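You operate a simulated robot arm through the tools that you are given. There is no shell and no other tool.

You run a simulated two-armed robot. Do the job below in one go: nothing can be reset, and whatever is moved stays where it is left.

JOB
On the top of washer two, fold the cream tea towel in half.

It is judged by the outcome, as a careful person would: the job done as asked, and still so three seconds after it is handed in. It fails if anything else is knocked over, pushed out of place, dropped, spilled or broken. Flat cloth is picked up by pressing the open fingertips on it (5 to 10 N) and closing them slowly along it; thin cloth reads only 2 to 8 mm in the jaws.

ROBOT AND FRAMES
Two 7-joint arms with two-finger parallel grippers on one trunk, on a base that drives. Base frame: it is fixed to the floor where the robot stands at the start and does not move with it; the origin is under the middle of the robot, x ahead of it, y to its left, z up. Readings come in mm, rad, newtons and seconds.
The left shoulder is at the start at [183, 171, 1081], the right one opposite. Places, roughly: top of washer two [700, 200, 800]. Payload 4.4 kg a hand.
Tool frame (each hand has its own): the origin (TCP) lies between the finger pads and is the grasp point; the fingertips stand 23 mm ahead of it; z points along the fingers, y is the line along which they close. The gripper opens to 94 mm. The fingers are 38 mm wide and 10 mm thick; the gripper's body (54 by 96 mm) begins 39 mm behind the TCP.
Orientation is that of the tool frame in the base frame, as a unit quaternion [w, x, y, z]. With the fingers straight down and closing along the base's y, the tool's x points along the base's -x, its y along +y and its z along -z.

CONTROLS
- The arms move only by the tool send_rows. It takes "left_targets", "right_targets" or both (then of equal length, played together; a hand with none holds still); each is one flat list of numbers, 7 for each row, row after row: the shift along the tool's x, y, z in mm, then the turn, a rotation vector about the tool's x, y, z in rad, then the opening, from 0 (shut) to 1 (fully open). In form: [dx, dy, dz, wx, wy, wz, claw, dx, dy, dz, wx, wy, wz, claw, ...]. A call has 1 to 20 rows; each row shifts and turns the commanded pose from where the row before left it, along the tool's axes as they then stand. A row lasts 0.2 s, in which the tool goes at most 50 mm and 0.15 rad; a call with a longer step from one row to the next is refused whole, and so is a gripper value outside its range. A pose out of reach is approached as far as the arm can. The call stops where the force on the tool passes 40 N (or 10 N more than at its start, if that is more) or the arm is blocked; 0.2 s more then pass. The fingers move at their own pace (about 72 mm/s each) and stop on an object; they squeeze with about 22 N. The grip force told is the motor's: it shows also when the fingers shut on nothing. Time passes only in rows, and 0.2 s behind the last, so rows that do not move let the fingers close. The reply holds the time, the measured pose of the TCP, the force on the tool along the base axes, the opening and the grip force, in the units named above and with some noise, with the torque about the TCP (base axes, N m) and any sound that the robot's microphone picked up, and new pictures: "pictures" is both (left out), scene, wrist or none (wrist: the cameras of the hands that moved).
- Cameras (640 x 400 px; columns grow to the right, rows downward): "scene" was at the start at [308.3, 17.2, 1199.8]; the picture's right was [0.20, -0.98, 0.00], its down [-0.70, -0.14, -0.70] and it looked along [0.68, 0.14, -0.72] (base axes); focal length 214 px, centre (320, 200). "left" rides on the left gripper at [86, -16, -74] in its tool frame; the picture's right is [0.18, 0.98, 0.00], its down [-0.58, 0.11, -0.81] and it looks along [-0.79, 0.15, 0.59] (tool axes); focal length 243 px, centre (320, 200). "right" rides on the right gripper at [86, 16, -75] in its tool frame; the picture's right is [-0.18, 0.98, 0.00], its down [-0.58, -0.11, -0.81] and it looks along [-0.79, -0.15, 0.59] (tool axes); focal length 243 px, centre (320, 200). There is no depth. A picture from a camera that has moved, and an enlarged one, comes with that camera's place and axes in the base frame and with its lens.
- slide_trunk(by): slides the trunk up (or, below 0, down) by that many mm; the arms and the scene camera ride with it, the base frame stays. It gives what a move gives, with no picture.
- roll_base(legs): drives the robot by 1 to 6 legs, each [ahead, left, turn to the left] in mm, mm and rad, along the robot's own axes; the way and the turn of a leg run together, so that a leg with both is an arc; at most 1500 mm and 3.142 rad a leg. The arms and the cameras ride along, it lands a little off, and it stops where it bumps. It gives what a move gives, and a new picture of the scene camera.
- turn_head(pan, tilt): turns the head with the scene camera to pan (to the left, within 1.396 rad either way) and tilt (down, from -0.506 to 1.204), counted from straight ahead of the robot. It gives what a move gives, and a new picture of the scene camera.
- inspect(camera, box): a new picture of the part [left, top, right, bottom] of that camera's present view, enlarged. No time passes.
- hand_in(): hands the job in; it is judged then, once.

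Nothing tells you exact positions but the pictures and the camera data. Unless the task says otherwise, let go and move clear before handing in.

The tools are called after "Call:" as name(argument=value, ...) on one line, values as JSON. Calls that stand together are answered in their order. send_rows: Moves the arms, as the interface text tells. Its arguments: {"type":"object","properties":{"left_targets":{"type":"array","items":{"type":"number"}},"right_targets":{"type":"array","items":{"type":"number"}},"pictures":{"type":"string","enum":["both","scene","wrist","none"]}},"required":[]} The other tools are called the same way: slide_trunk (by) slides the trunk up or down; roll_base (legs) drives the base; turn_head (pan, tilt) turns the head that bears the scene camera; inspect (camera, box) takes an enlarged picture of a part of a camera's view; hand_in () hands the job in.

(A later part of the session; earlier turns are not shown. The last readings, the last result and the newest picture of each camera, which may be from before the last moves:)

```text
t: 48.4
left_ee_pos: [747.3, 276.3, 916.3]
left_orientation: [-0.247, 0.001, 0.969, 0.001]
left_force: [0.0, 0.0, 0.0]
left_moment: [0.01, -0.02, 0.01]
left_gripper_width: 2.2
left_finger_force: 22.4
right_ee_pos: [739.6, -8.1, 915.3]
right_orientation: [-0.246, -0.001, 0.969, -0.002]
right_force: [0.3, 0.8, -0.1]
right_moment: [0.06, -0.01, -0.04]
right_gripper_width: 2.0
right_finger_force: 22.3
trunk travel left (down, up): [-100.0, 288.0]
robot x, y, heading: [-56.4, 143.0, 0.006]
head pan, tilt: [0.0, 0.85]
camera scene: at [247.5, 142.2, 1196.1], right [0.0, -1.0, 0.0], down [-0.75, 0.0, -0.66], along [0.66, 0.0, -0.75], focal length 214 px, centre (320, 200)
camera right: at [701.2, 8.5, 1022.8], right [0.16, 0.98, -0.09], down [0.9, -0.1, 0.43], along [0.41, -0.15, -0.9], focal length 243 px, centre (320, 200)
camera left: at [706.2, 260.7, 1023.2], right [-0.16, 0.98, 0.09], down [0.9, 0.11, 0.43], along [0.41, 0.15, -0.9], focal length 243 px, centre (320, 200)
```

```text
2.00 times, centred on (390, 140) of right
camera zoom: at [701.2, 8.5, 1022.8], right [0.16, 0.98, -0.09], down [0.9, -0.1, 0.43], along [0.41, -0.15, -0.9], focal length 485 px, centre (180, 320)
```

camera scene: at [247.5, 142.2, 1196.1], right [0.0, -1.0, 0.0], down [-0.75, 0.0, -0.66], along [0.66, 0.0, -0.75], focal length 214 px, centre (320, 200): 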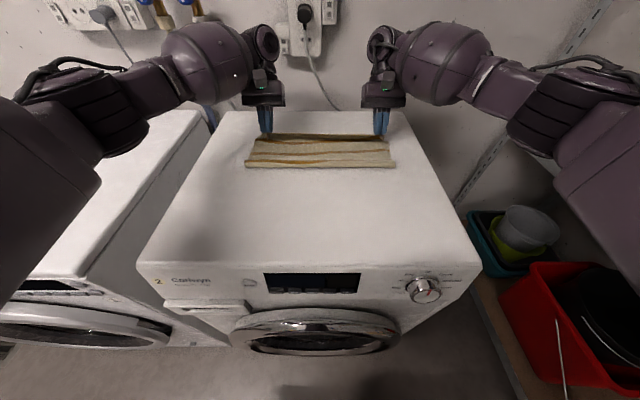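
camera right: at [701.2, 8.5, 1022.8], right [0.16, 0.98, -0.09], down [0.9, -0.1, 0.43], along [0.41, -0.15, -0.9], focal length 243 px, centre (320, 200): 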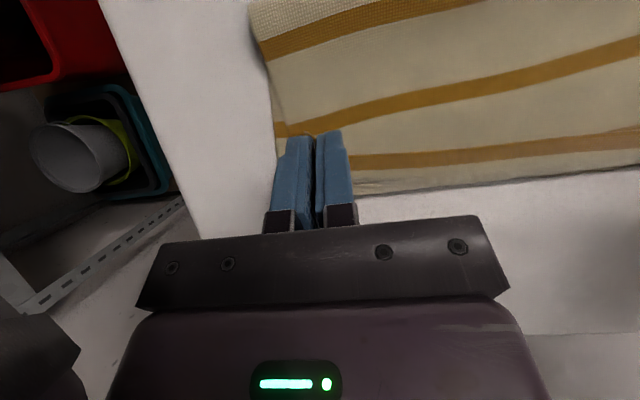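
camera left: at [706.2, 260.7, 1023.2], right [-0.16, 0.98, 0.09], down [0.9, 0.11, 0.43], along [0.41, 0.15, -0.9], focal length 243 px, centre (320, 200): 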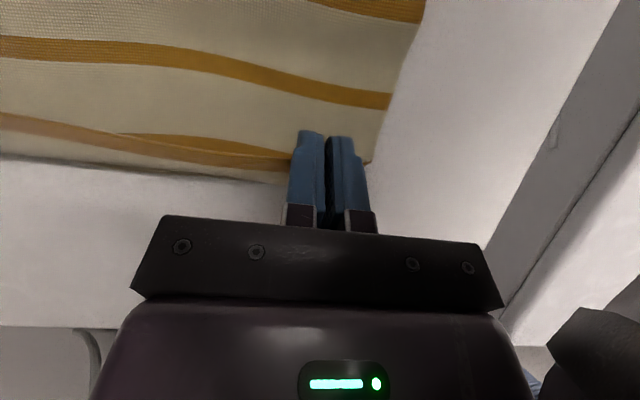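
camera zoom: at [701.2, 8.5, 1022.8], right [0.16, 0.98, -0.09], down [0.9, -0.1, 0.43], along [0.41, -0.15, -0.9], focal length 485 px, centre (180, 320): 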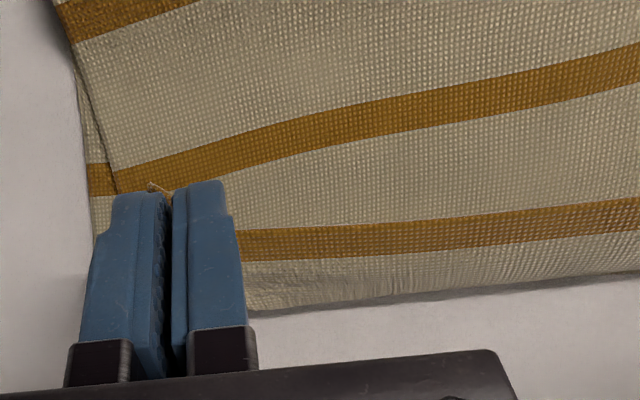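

The hem is well held, but the bend has rolled about 20 mm too far forward: its front is at x≈650, and I want ~634. I'll take the hem back up and toward me so the bend drops back. Then I'll pull it forward low, like a conveyor.

Call:
send_rows(left_targets=[22.99, 0, -17.07, 0, 0, 0, 0, 29.54, 0, -12.35, 0, 0, 0, 0, 30.09, 0, -2.93, 0, 0, 0, 0, 27.53, 0, 5.92, 0, 0, 0, 0, 25.53, 0, 11.67, 0, 0, 0, 0, 22.65, 0, 16.93, 0, 0, 0, 0, 18.9, 0, 21.72, 0, 0, 0, 0, 13.47, 0, 23.31, 0, 0, 0, 0, 2.86, 0, 19.79, 0, 0, 0, 0, 0, 0, 0, 0, 0, 0, 0], right_targets=[22.99, 0, -17.07, 0, 0, 0, 0, 29.54, 0, -12.35, 0, 0, 0, 0, 30.09, 0, -2.93, 0, 0, 0, 0, 27.53, 0, 5.92, 0, 0, 0, 0, 25.53, 0, 11.67, 0, 0, 0, 0, 22.65, 0, 16.93, 0, 0, 0, 0, 18.9, 0, 21.72, 0, 0, 0, 0, 13.47, 0, 23.31, 0, 0, 0, 0, 2.86, 0, 19.79, 0, 0, 0, 0, 0, 0, 0, 0, 0, 0, 0], pictures="both")

Call:
inspect(camera="scene", box=[220, 100, 420, 210])

Call:
inspect(camera="left", box=[100, 40, 420, 240])

Call:
inspect(camera="right", box=[230, 40, 550, 240])

```text
t: 50.6
left_ee_pos: [545.7, 276.6, 950.9]
left_orientation: [-0.247, -0.001, 0.969, -0.001]
left_force: [0.3, -0.7, 0.1]
left_moment: [-0.05, 0.0, -0.01]
left_gripper_width: 2.3
left_finger_force: 21.9
right_ee_pos: [540.0, -9.1, 948.4]
right_orientation: [-0.246, -0.002, 0.969, -0.002]
right_force: [-0.5, 1.3, 0.5]
right_moment: [-0.01, -0.01, 0.04]
right_gripper_width: 2.1
right_finger_force: 21.7
trunk travel left (down, up): [-100.0, 288.0]
robot x, y, heading: [-58.1, 144.1, 0.003]
head pan, tilt: [0.0, 0.85]
camera scene: at [247.7, 142.2, 1195.9], right [0.0, -1.0, 0.0], down [-0.75, 0.0, -0.66], along [0.66, 0.0, -0.75], focal length 214 px, centre (320, 200)
camera right: at [500.7, 8.2, 1055.8], right [0.16, 0.98, -0.09], down [0.9, -0.1, 0.43], along [0.41, -0.15, -0.9], focal length 243 px, centre (320, 200)
camera left: at [504.8, 260.7, 1058.2], right [-0.16, 0.98, 0.09], down [0.9, 0.11, 0.43], along [0.41, 0.15, -0.9], focal length 243 px, centre (320, 200)
```

scene: 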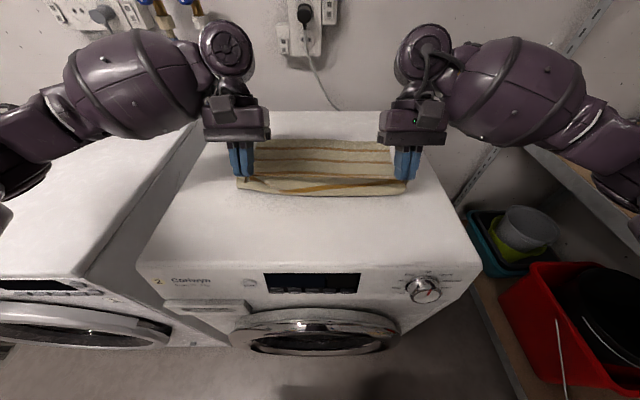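
right: 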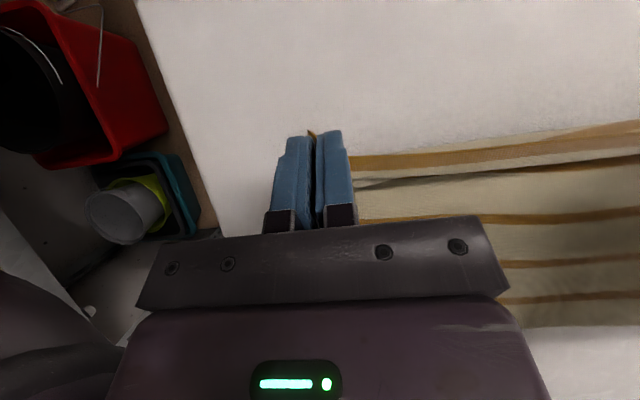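
left: 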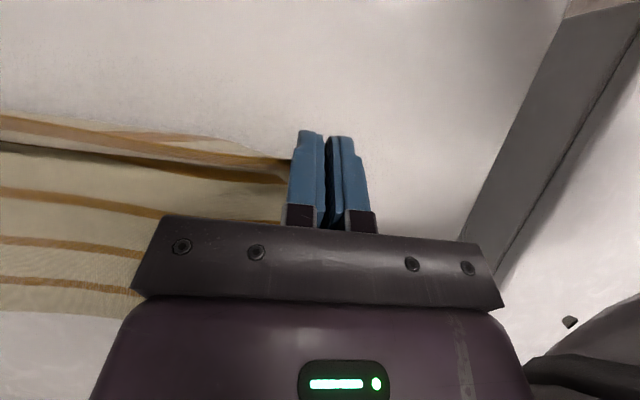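

```text
3.20 times, centred on (320, 155) of scene
camera zoom: at [247.7, 142.2, 1195.9], right [0.0, -1.0, 0.0], down [-0.75, 0.0, -0.66], along [0.66, 0.0, -0.75], focal length 686 px, centre (320, 344)
```

zoom: 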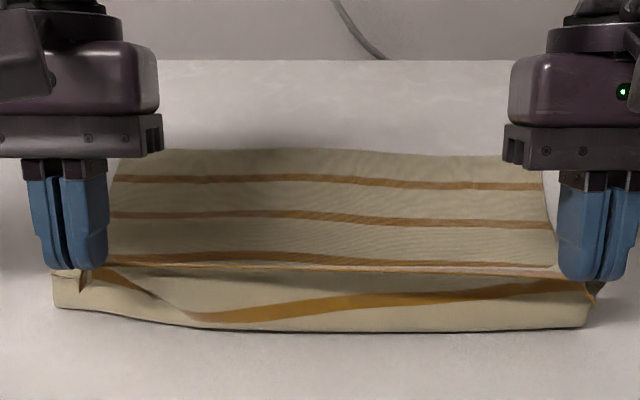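

```text
2.00 times, centred on (260, 140) of left
camera zoom: at [504.8, 260.7, 1058.2], right [-0.16, 0.98, 0.09], down [0.9, 0.11, 0.43], along [0.41, 0.15, -0.9], focal length 485 px, centre (440, 320)
```

zoom: 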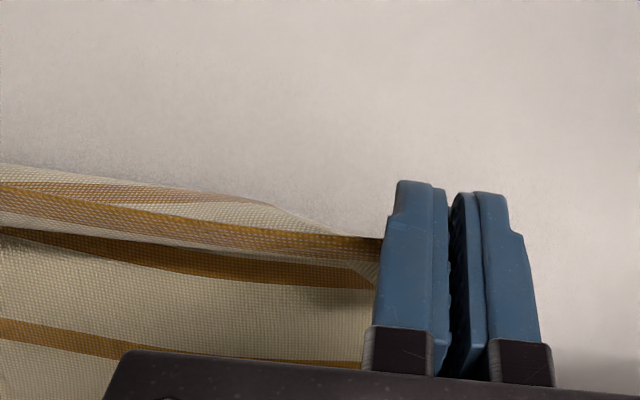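

```text
2.00 times, centred on (390, 140) of right
camera zoom: at [500.7, 8.2, 1055.8], right [0.16, 0.98, -0.09], down [0.9, -0.1, 0.43], along [0.41, -0.15, -0.9], focal length 485 px, centre (180, 320)
```

zoom: 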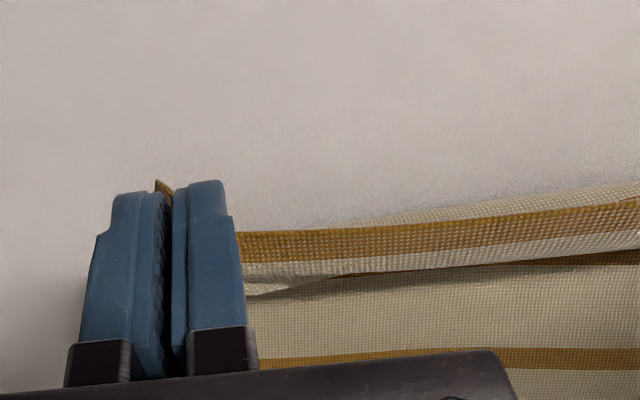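

The bend is back at x≈560 with its belly toward me, which is what I need. Now I'll pull the hem forward low over the lower layer.

Call:
send_rows(left_targets=[-22.35, 0, -0.81, 0, 0, 0, 0, -23.14, 0, -3.53, 0, 0, 0, 0, -21.7, 0, -6.16, 0, 0, 0, 0, -20.75, 0, -7.91, 0, 0, 0, 0, -20.27, 0, -8.79, 0, 0, 0, 0, 0, 0, 0, 0, 0, 0, 0], right_targets=[-22.35, 0, -0.81, 0, 0, 0, 0, -23.14, 0, -3.53, 0, 0, 0, 0, -21.7, 0, -6.16, 0, 0, 0, 0, -20.75, 0, -7.91, 0, 0, 0, 0, -20.27, 0, -8.79, 0, 0, 0, 0, 0, 0, 0, 0, 0, 0, 0], pictures="both")

Call:
inspect(camera="scene", box=[220, 100, 420, 210])

Call:
inspect(camera="left", box=[100, 40, 420, 240])

Call:
inspect(camera="right", box=[230, 40, 550, 240])

```text
t: 52.0
left_ee_pos: [653.6, 277.8, 920.6]
left_orientation: [-0.247, -0.001, 0.969, 0.0]
left_force: [0.2, -1.3, -0.1]
left_moment: [0.0, 0.02, -0.02]
left_gripper_width: 2.3
left_finger_force: 22.1
right_ee_pos: [648.6, -8.0, 922.2]
right_orientation: [-0.247, -0.002, 0.969, -0.002]
right_force: [-0.2, 1.2, -0.1]
right_moment: [0.05, 0.0, 0.0]
right_gripper_width: 2.2
right_finger_force: 22.0
trunk travel left (down, up): [-100.0, 288.0]
robot x, y, heading: [-63.4, 139.1, 0.0]
head pan, tilt: [0.0, 0.85]
camera scene: at [247.9, 142.2, 1195.8], right [0.0, -1.0, 0.0], down [-0.75, 0.0, -0.66], along [0.66, 0.0, -0.75], focal length 214 px, centre (320, 200)
camera right: at [609.7, 8.3, 1029.6], right [0.16, 0.98, -0.09], down [0.9, -0.1, 0.43], along [0.41, -0.15, -0.9], focal length 243 px, centre (320, 200)
camera left: at [613.4, 261.3, 1027.4], right [-0.16, 0.98, 0.09], down [0.9, 0.11, 0.43], along [0.41, 0.15, -0.9], focal length 243 px, centre (320, 200)
```

scene: 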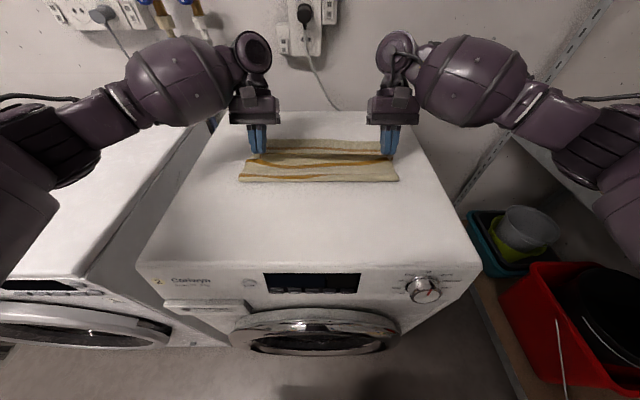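
right: 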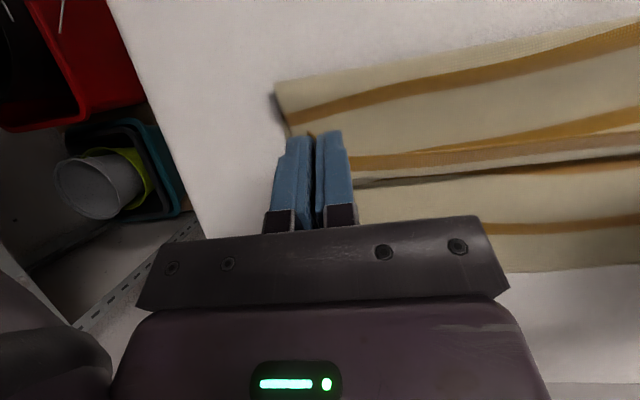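
left: 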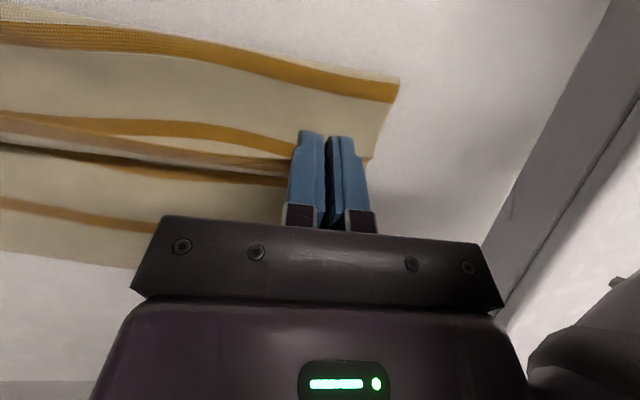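

```text
3.20 times, centred on (320, 155) of scene
camera zoom: at [247.9, 142.2, 1195.8], right [0.0, -1.0, 0.0], down [-0.75, 0.0, -0.66], along [0.66, 0.0, -0.75], focal length 686 px, centre (320, 344)
```

zoom: 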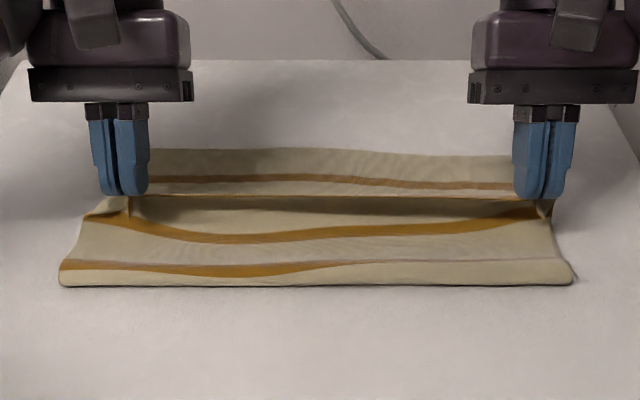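

```text
2.00 times, centred on (260, 140) of left
camera zoom: at [613.4, 261.3, 1027.4], right [-0.16, 0.98, 0.09], down [0.9, 0.11, 0.43], along [0.41, 0.15, -0.9], focal length 485 px, centre (440, 320)
```

zoom: 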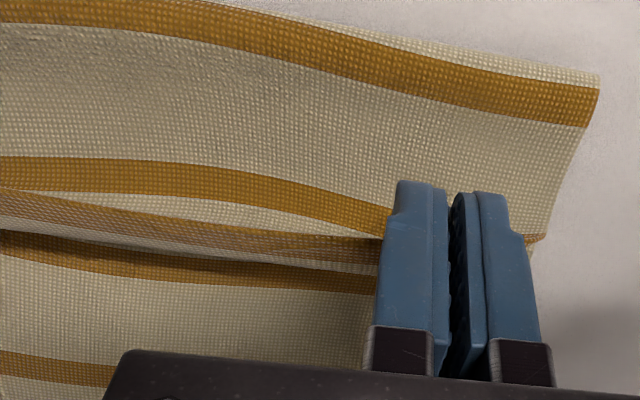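

```text
2.00 times, centred on (390, 140) of right
camera zoom: at [609.7, 8.3, 1029.6], right [0.16, 0.98, -0.09], down [0.9, -0.1, 0.43], along [0.41, -0.15, -0.9], focal length 485 px, centre (180, 320)
```

zoom: 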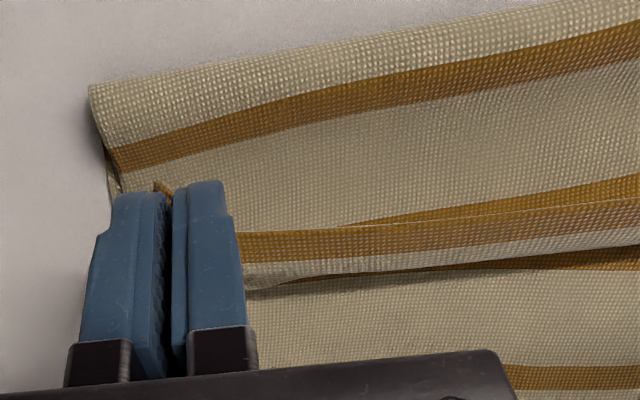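

The bend is following like a conveyor. Its front is at x≈606 with the hem about 35 mm past mid. I'll continue forward low.

Call:
send_rows(left_targets=[-20.27, 0, -8.79, 0, 0, 0, 0, -20.75, 0, -7.91, 0, 0, 0, 0, 0, 0, 0, 0, 0, 0, 0], right_targets=[-20.27, 0, -8.79, 0, 0, 0, 0, -20.75, 0, -7.91, 0, 0, 0, 0, 0, 0, 0, 0, 0, 0, 0], pictures="both")

Call:
inspect(camera="scene", box=[220, 100, 420, 210])

Call:
inspect(camera="left", box=[100, 40, 420, 240])

Call:
inspect(camera="right", box=[230, 40, 550, 240])

```text
t: 52.8
left_ee_pos: [697.2, 278.8, 915.0]
left_orientation: [-0.247, 0.0, 0.969, 0.0]
left_force: [-0.5, -0.9, 0.1]
left_moment: [-0.05, 0.0, -0.04]
left_gripper_width: 2.0
left_finger_force: 22.3
right_ee_pos: [691.8, -7.1, 915.2]
right_orientation: [-0.247, -0.003, 0.969, -0.003]
right_force: [-0.5, 0.3, 0.6]
right_moment: [-0.03, 0.04, -0.02]
right_gripper_width: 2.1
right_finger_force: 22.2
trunk travel left (down, up): [-100.0, 288.0]
robot x, y, heading: [-57.1, 141.8, 0.002]
head pan, tilt: [0.0, 0.85]
camera scene: at [247.9, 142.2, 1195.8], right [0.0, -1.0, 0.0], down [-0.75, 0.0, -0.66], along [0.66, 0.0, -0.75], focal length 214 px, centre (320, 200)
camera right: at [652.7, 9.4, 1023.0], right [0.16, 0.98, -0.09], down [0.9, -0.1, 0.43], along [0.41, -0.15, -0.9], focal length 243 px, centre (320, 200)
camera left: at [656.2, 261.3, 1022.5], right [-0.16, 0.98, 0.09], down [0.9, 0.11, 0.43], along [0.41, 0.15, -0.9], focal length 243 px, centre (320, 200)
```

scene: 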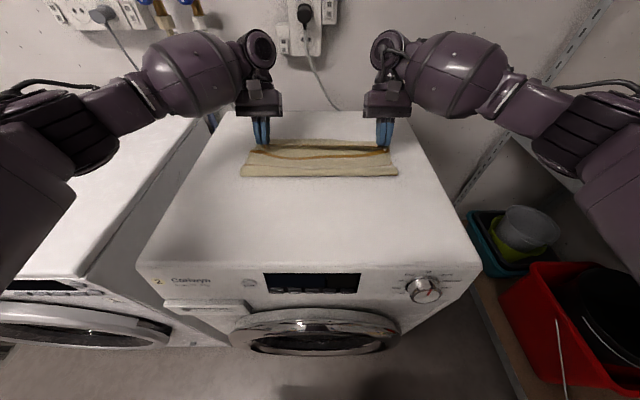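
right: 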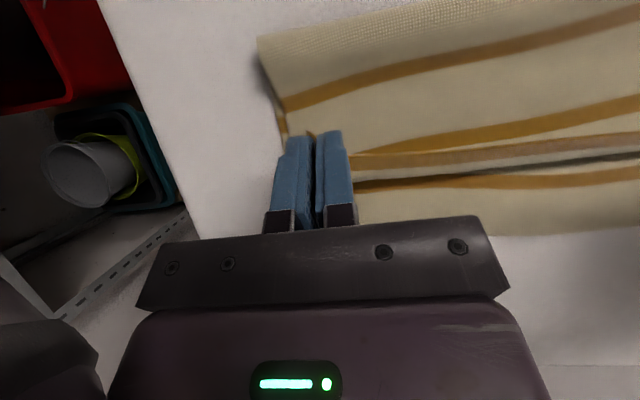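
left: 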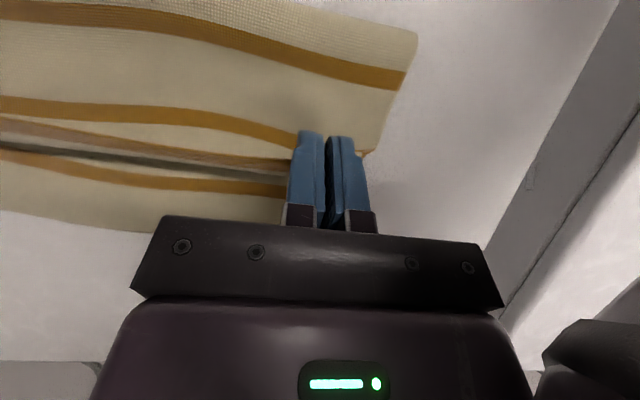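

```text
3.20 times, centred on (320, 155) of scene
camera zoom: at [247.9, 142.2, 1195.8], right [0.0, -1.0, 0.0], down [-0.75, 0.0, -0.66], along [0.66, 0.0, -0.75], focal length 686 px, centre (320, 344)
```

zoom: 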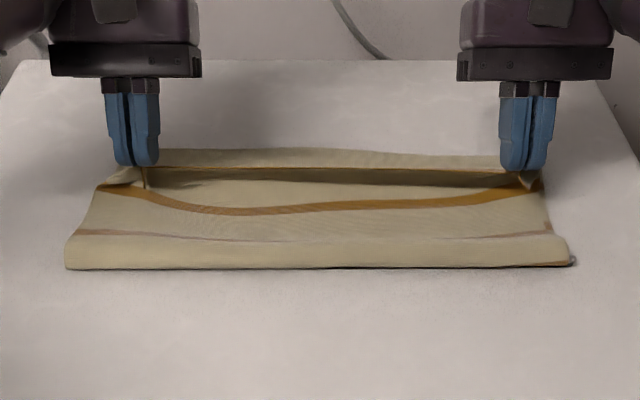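

```text
2.00 times, centred on (260, 140) of left
camera zoom: at [656.2, 261.3, 1022.5], right [-0.16, 0.98, 0.09], down [0.9, 0.11, 0.43], along [0.41, 0.15, -0.9], focal length 485 px, centre (440, 320)
```

zoom: 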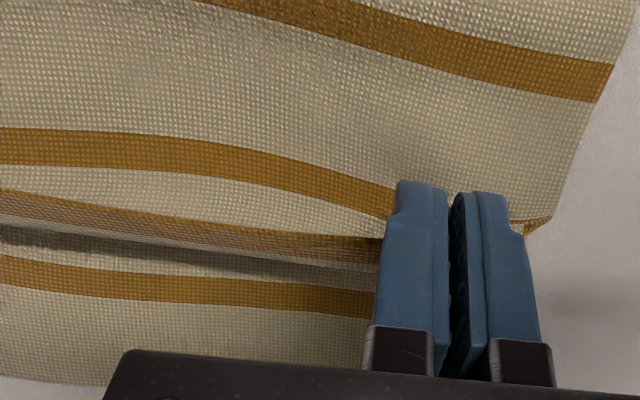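

```text
2.00 times, centred on (390, 140) of right
camera zoom: at [652.7, 9.4, 1023.0], right [0.16, 0.98, -0.09], down [0.9, -0.1, 0.43], along [0.41, -0.15, -0.9], focal length 485 px, centre (180, 320)
```

zoom: 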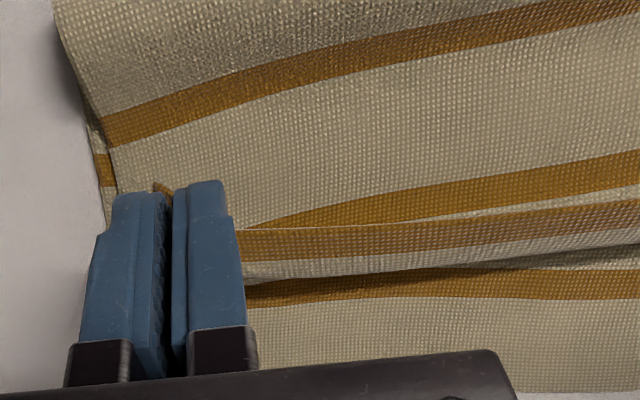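

The bend's front is now at 624, and its target is 630–638. One more small pull forward and down.

Call:
send_rows(left_targets=[-9.86, 0, 0.31, 0, 0, 0, 0, -9.86, 0, 0.31, 0, 0, 0, 0, 0, 0, 0, 0, 0, 0, 0], right_targets=[-9.86, 0, 0.31, 0, 0, 0, 0, -9.86, 0, 0.31, 0, 0, 0, 0, 0, 0, 0, 0, 0, 0, 0], pictures="both")

Call:
inspect(camera="scene", box=[220, 100, 420, 210])

Call:
inspect(camera="left", box=[100, 40, 420, 240])

Call:
inspect(camera="right", box=[230, 40, 550, 240])

```text
t: 53.6
left_ee_pos: [714.2, 277.3, 905.6]
left_orientation: [-0.248, 0.0, 0.969, 0.001]
left_force: [0.0, -1.2, 0.5]
left_moment: [-0.03, 0.01, -0.01]
left_gripper_width: 2.2
left_finger_force: 21.9
right_ee_pos: [709.0, -7.9, 905.2]
right_orientation: [-0.247, -0.002, 0.969, -0.002]
right_force: [-0.7, 0.0, -0.1]
right_moment: [-0.01, 0.01, -0.03]
right_gripper_width: 2.1
right_finger_force: 21.7
trunk travel left (down, up): [-100.0, 288.0]
robot x, y, heading: [-61.1, 141.4, 0.004]
head pan, tilt: [0.0, 0.85]
camera scene: at [247.9, 142.2, 1195.8], right [0.0, -1.0, 0.0], down [-0.75, 0.0, -0.66], along [0.66, 0.0, -0.75], focal length 214 px, centre (320, 200)
camera right: at [670.5, 9.3, 1013.0], right [0.16, 0.98, -0.09], down [0.9, -0.1, 0.43], along [0.41, -0.15, -0.9], focal length 243 px, centre (320, 200)
camera left: at [673.7, 260.6, 1012.1], right [-0.16, 0.98, 0.09], down [0.9, 0.11, 0.43], along [0.41, 0.15, -0.9], focal length 243 px, centre (320, 200)
```

scene: 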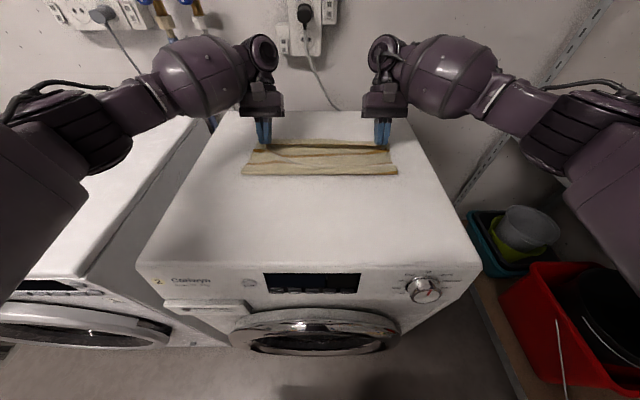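
right: 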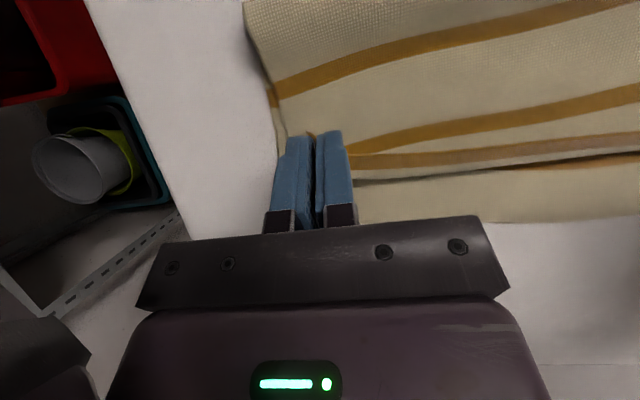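
left: 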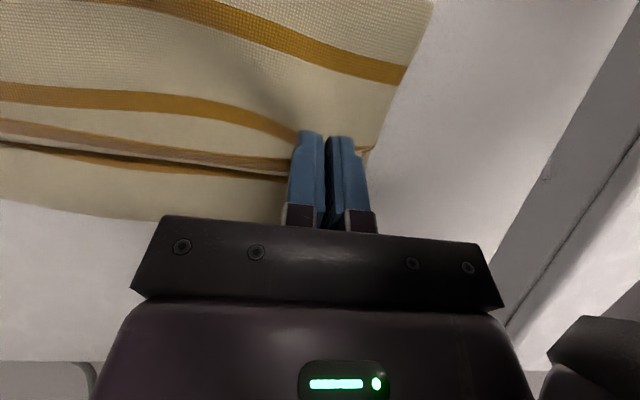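

```text
3.20 times, centred on (320, 155) of scene
camera zoom: at [247.9, 142.2, 1195.8], right [0.0, -1.0, 0.0], down [-0.75, 0.0, -0.66], along [0.66, 0.0, -0.75], focal length 686 px, centre (320, 344)
```

zoom: 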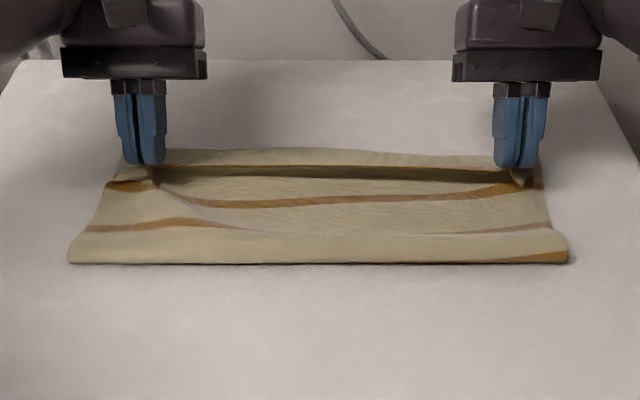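

```text
2.00 times, centred on (260, 140) of left
camera zoom: at [673.7, 260.6, 1012.1], right [-0.16, 0.98, 0.09], down [0.9, 0.11, 0.43], along [0.41, 0.15, -0.9], focal length 485 px, centre (440, 320)
```

zoom: 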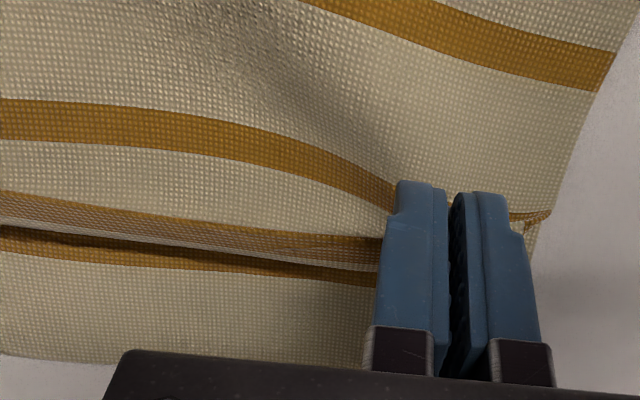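

```text
2.00 times, centred on (390, 140) of right
camera zoom: at [670.5, 9.3, 1013.0], right [0.16, 0.98, -0.09], down [0.9, -0.1, 0.43], along [0.41, -0.15, -0.9], focal length 485 px, centre (180, 320)
```

zoom: 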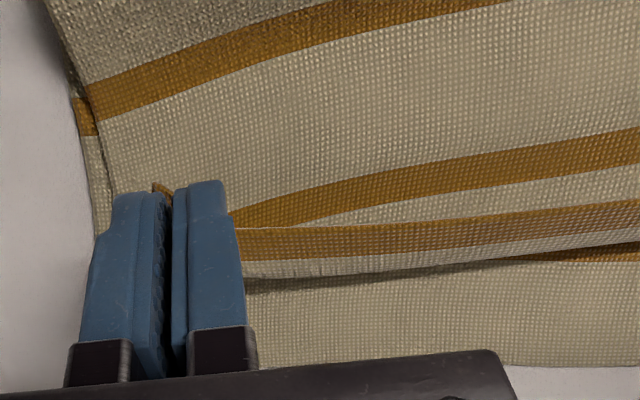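

The bend's front is at ~629. I'll nudge forward a little more, left slightly more than right to match the towel's slight rotation, tilt slightly, and check before releasing.

Call:
send_rows(left_targets=[-7.6, 0, -2.7, 0, 0.05, 0, 0, -7.6, 0, -2.5, 0, 0.05, 0, 0, 0, 0, 0, 0, 0, 0, 0], right_targets=[-5.4, 0, -1.5, 0, 0.05, 0, 0, -5.4, 0, -1.3, 0, 0.05, 0, 0, 0, 0, 0, 0, 0, 0, 0], pictures="both")

Call:
inspect(camera="scene", box=[220, 100, 420, 210])

Call:
inspect(camera="left", box=[100, 40, 420, 240])

Call:
inspect(camera="right", box=[230, 40, 550, 240])

```text
t: 54.4
left_ee_pos: [729.5, 277.6, 902.6]
left_orientation: [-0.296, -0.001, 0.955, 0.0]
left_force: [0.7, -1.2, 0.4]
left_moment: [-0.04, -0.01, 0.04]
left_gripper_width: 2.1
left_finger_force: 22.4
right_ee_pos: [720.5, -7.6, 902.3]
right_orientation: [-0.295, -0.002, 0.955, -0.002]
right_force: [-0.4, 0.5, -0.1]
right_moment: [0.03, 0.01, 0.0]
right_gripper_width: 2.2
right_finger_force: 21.6
trunk travel left (down, up): [-100.0, 288.0]
robot x, y, heading: [-58.0, 140.5, 0.002]
head pan, tilt: [0.0, 0.85]
camera scene: at [248.2, 142.2, 1195.7], right [0.0, -1.0, 0.0], down [-0.75, 0.0, -0.66], along [0.66, 0.0, -0.75], focal length 214 px, centre (320, 200)
camera right: at [692.4, 9.4, 1013.4], right [0.15, 0.98, -0.11], down [0.94, -0.1, 0.34], along [0.32, -0.15, -0.94], focal length 243 px, centre (320, 200)
camera left: at [700.3, 261.3, 1013.1], right [-0.15, 0.98, 0.1], down [0.94, 0.11, 0.34], along [0.32, 0.15, -0.94], focal length 243 px, centre (320, 200)
```

scene: 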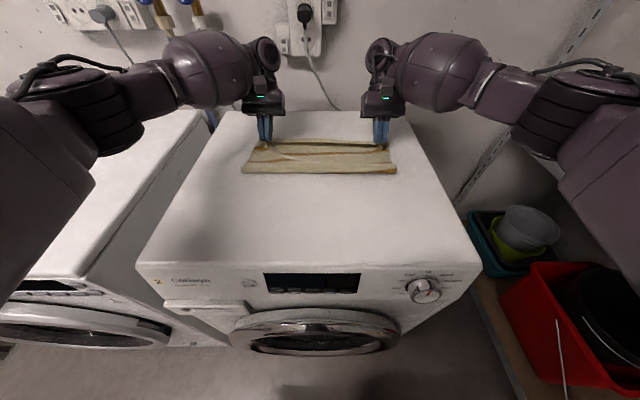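
right: 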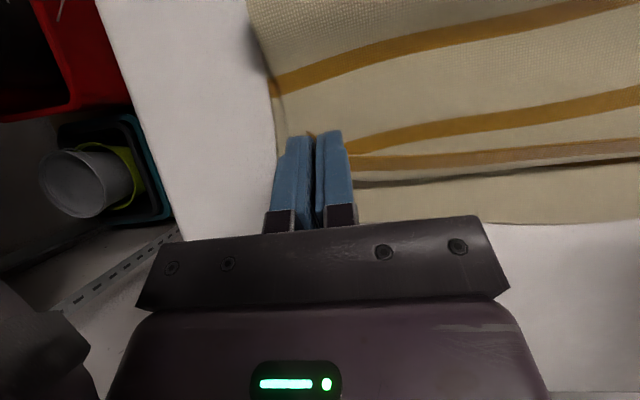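
left: 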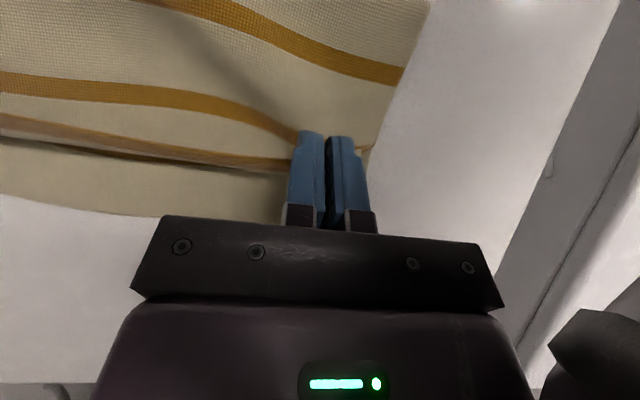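

```text
3.20 times, centred on (320, 155) of scene
camera zoom: at [248.2, 142.2, 1195.7], right [0.0, -1.0, 0.0], down [-0.75, 0.0, -0.66], along [0.66, 0.0, -0.75], focal length 686 px, centre (320, 344)
```

zoom: 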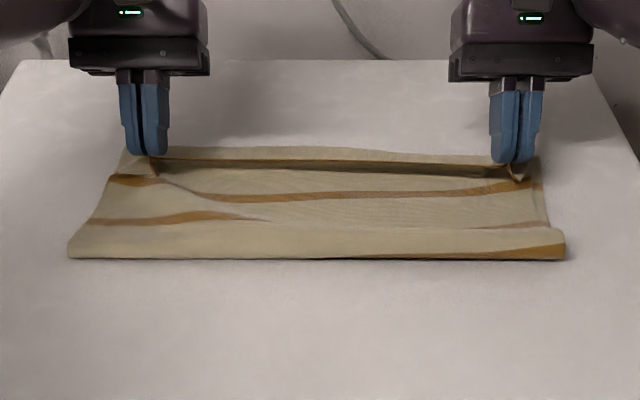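

```text
2.00 times, centred on (260, 140) of left
camera zoom: at [700.3, 261.3, 1013.1], right [-0.15, 0.98, 0.1], down [0.94, 0.11, 0.34], along [0.32, 0.15, -0.94], focal length 485 px, centre (440, 320)
```

zoom: 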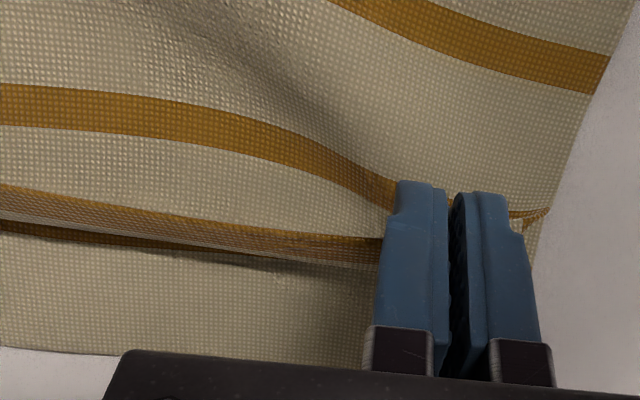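

```text
2.00 times, centred on (390, 140) of right
camera zoom: at [692.4, 9.4, 1013.4], right [0.15, 0.98, -0.11], down [0.94, -0.1, 0.34], along [0.32, -0.15, -0.94], focal length 485 px, centre (180, 320)
```

zoom: 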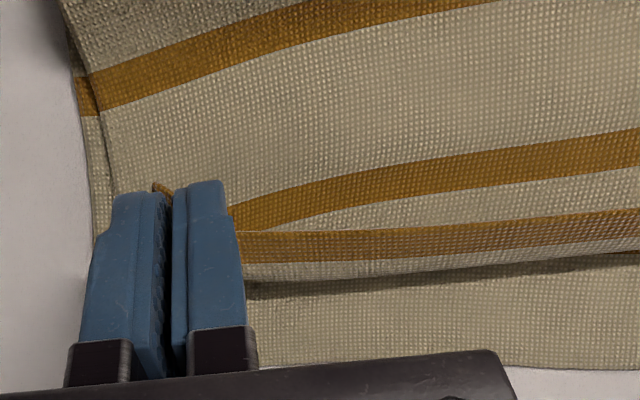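

The bend's front is now at ~634, nearly right. The left side wants about 10 mm more to square it up. I'll do that, then open the fingers a little and watch.

Call:
send_rows(left_targets=[-4.7, 0, -2.0, 0, 0, 0, 0, -4.7, 0, -2.0, 0, 0, 0, 0, 0, 0, 0, 0, 0, 0, 0, 0, 0, 0, 0, 0, 0, 0.05, 0, 0, 0, 0, 0, 0, 0.1, 0, 0, 0, 0, 0, 0, 0.14, 0, 0, 0, 0, 0, 0, 0.14], right_targets=[0, 0, 0, 0, 0, 0, 0, 0, 0, 1, 0, 0, 0, 0, 0, 0, 0, 0, 0, 0, 0, 0, 0, 0, 0, 0, 0, 0.05, 0, 0, 0, 0, 0, 0, 0.1, 0, 0, 0, 0, 0, 0, 0.14, 0, 0, 0, 0, 0, 0, 0.14], pictures="both")

Call:
inspect(camera="scene", box=[220, 100, 420, 210])

Call:
inspect(camera="left", box=[100, 40, 420, 240])

Call:
inspect(camera="right", box=[230, 40, 550, 240])

```text
t: 56.0
left_ee_pos: [739.8, 278.0, 900.5]
left_orientation: [-0.296, -0.001, 0.955, -0.001]
left_force: [0.6, -0.9, -0.2]
left_moment: [0.0, -0.02, 0.01]
left_gripper_width: 13.3
left_finger_force: 0.0
right_ee_pos: [719.7, -6.9, 902.2]
right_orientation: [-0.295, -0.003, 0.956, -0.003]
right_force: [-0.7, 0.1, 0.6]
right_moment: [0.01, -0.01, 0.01]
right_gripper_width: 13.3
right_finger_force: 0.0
trunk travel left (down, up): [-100.0, 288.0]
robot x, y, heading: [-58.8, 141.2, 0.0]
head pan, tilt: [0.0, 0.85]
camera scene: at [248.2, 142.2, 1195.7], right [0.0, -1.0, 0.0], down [-0.75, 0.0, -0.66], along [0.66, 0.0, -0.75], focal length 214 px, centre (320, 200)
camera right: at [691.7, 9.3, 1012.7], right [0.15, 0.98, -0.11], down [0.94, -0.1, 0.34], along [0.32, -0.15, -0.94], focal length 243 px, centre (320, 200)
camera left: at [710.1, 261.3, 1011.1], right [-0.15, 0.98, 0.1], down [0.94, 0.11, 0.34], along [0.32, 0.15, -0.94], focal length 243 px, centre (320, 200)
```

scene: 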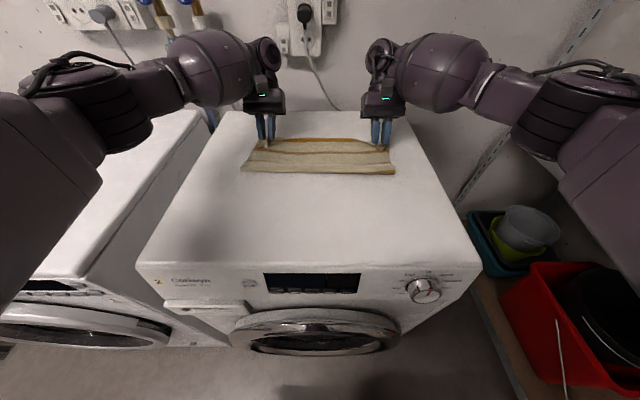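
right: 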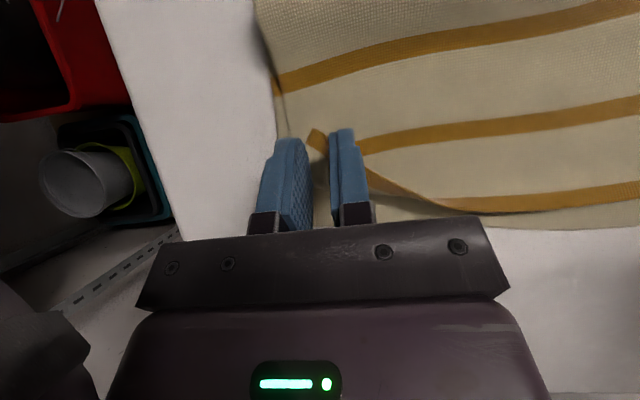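
left: 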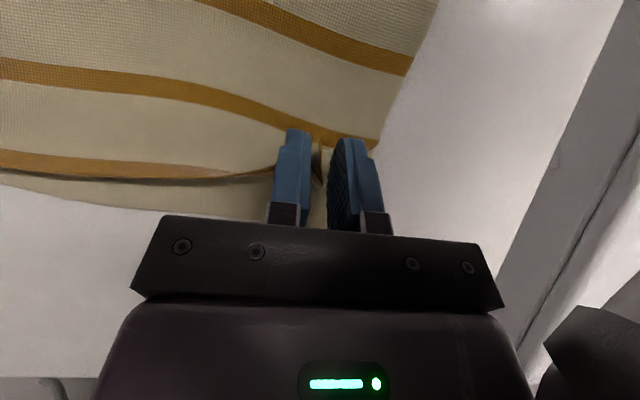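

```text
3.20 times, centred on (320, 155) of scene
camera zoom: at [248.2, 142.2, 1195.7], right [0.0, -1.0, 0.0], down [-0.75, 0.0, -0.66], along [0.66, 0.0, -0.75], focal length 686 px, centre (320, 344)
```

zoom: 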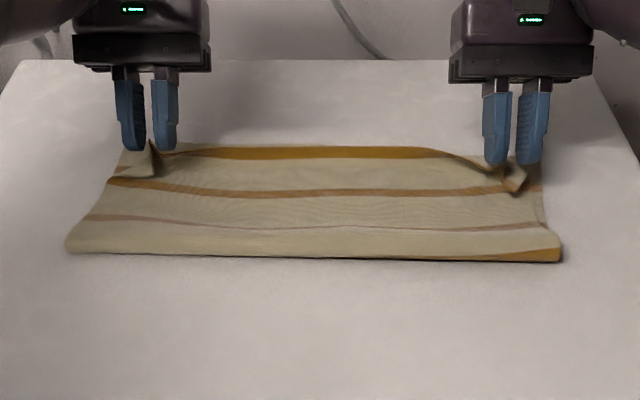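

```text
2.00 times, centred on (260, 140) of left
camera zoom: at [710.1, 261.3, 1011.1], right [-0.15, 0.98, 0.1], down [0.94, 0.11, 0.34], along [0.32, 0.15, -0.94], focal length 485 px, centre (440, 320)
```

zoom: 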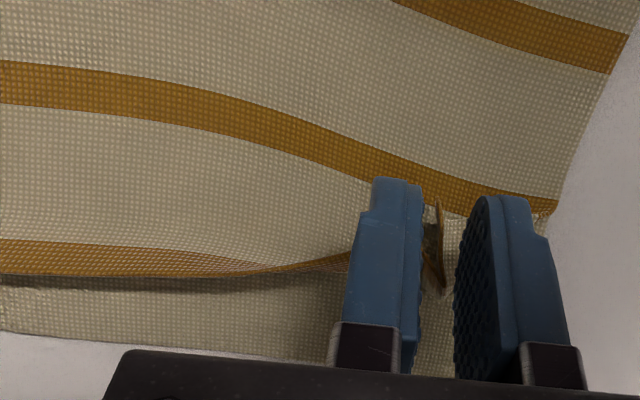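

```text
2.00 times, centred on (390, 140) of right
camera zoom: at [691.7, 9.3, 1012.7], right [0.15, 0.98, -0.11], down [0.94, -0.1, 0.34], along [0.32, -0.15, -0.94], focal length 485 px, centre (180, 320)
```

zoom: 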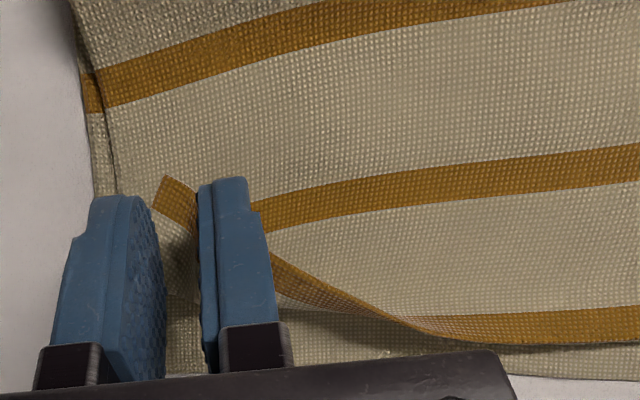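

On release the middle of the hem sprang over and now lies along the far edge, as hoped. Only the corners are still bunched by the fingers. I'll back both hands straight out along the finger axis and look.

Call:
send_rows(left_targets=[0, 0, -5, 0, 0, 0, 0.18, 0, 0, -8, 0, 0, 0, 0.18, 0, 0, -12, 0, 0, 0, 0.18, 0, 0, -15, 0, 0, 0, 0.18, 0, 0, -20, 0, 0, 0, 0.18, 0, 0, 0, 0, 0, 0, 0.18], right_targets=[0, 0, -5, 0, 0, 0, 0.18, 0, 0, -8, 0, 0, 0, 0.18, 0, 0, -12, 0, 0, 0, 0.18, 0, 0, -15, 0, 0, 0, 0.18, 0, 0, -20, 0, 0, 0, 0.18, 0, 0, 0, 0, 0, 0, 0.18], pictures="both")

Call:
inspect(camera="scene", box=[220, 100, 420, 210])

Call:
inspect(camera="left", box=[100, 40, 420, 240])

Call:
inspect(camera="right", box=[230, 40, 550, 240])

```text
t: 57.4
left_ee_pos: [774.2, 275.7, 948.8]
left_orientation: [-0.296, 0.0, 0.955, -0.001]
left_force: [-0.1, 0.2, -1.2]
left_moment: [0.03, 0.04, -0.02]
left_gripper_width: 16.9
left_finger_force: 0.1
right_ee_pos: [754.6, -7.3, 950.3]
right_orientation: [-0.296, -0.003, 0.955, -0.003]
right_force: [-0.2, 0.5, -0.3]
right_moment: [-0.05, 0.03, 0.01]
right_gripper_width: 17.0
right_finger_force: 0.0
trunk travel left (down, up): [-100.0, 288.0]
robot x, y, heading: [-56.6, 140.8, 0.005]
head pan, tilt: [0.0, 0.85]
camera scene: at [248.9, 142.4, 1195.2], right [0.0, -1.0, 0.0], down [-0.75, 0.0, -0.66], along [0.66, 0.0, -0.75], focal length 214 px, centre (320, 200)
camera right: at [727.1, 8.9, 1061.3], right [0.15, 0.98, -0.11], down [0.94, -0.1, 0.34], along [0.32, -0.15, -0.94], focal length 243 px, centre (320, 200)
camera left: at [744.9, 260.3, 1060.3], right [-0.15, 0.98, 0.1], down [0.94, 0.11, 0.34], along [0.32, 0.15, -0.94], focal length 243 px, centre (320, 200)
```

scene: 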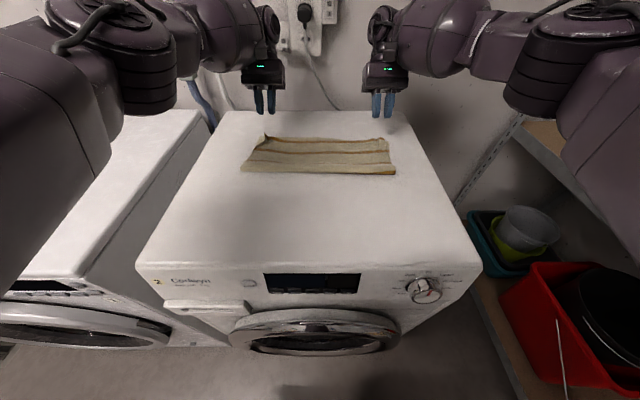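
right: 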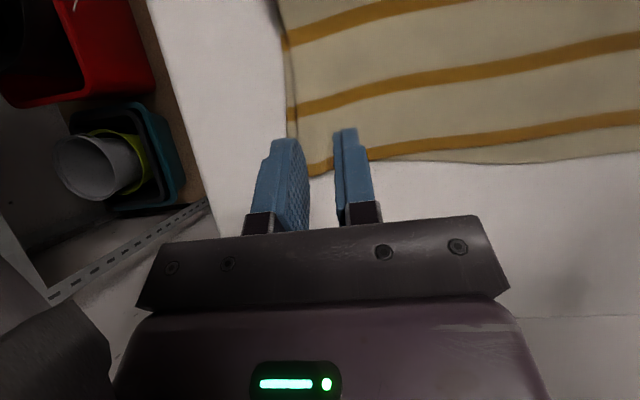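
left: 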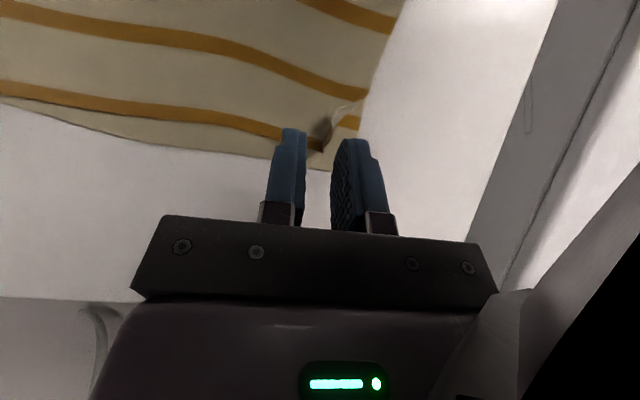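

```text
3.20 times, centred on (320, 155) of scene
camera zoom: at [248.9, 142.4, 1195.2], right [0.0, -1.0, 0.0], down [-0.75, 0.0, -0.66], along [0.66, 0.0, -0.75], focal length 686 px, centre (320, 344)
```

zoom: 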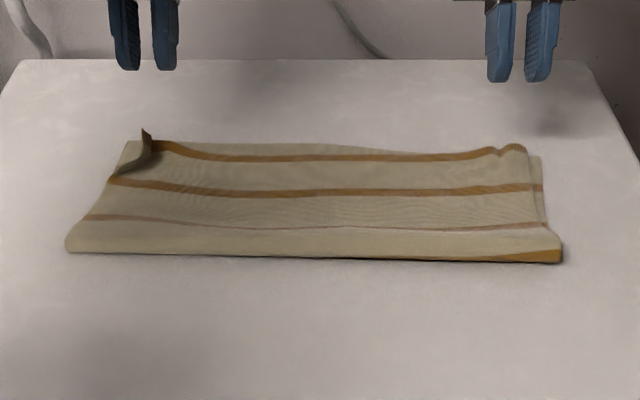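

```text
2.00 times, centred on (260, 140) of left
camera zoom: at [744.9, 260.3, 1060.3], right [-0.15, 0.98, 0.1], down [0.94, 0.11, 0.34], along [0.32, 0.15, -0.94], focal length 485 px, centre (440, 320)
```

zoom: 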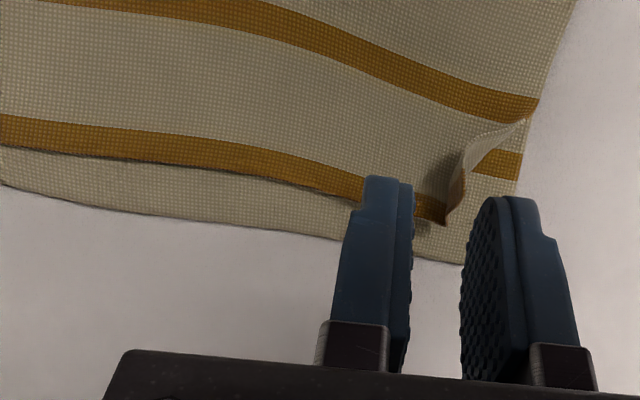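

```text
2.00 times, centred on (390, 140) of right
camera zoom: at [727.1, 8.9, 1061.3], right [0.15, 0.98, -0.11], down [0.94, -0.1, 0.34], along [0.32, -0.15, -0.94], focal length 485 px, centre (180, 320)
```

zoom: 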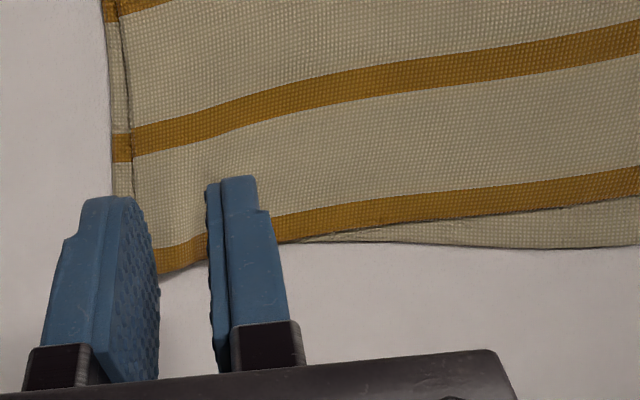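

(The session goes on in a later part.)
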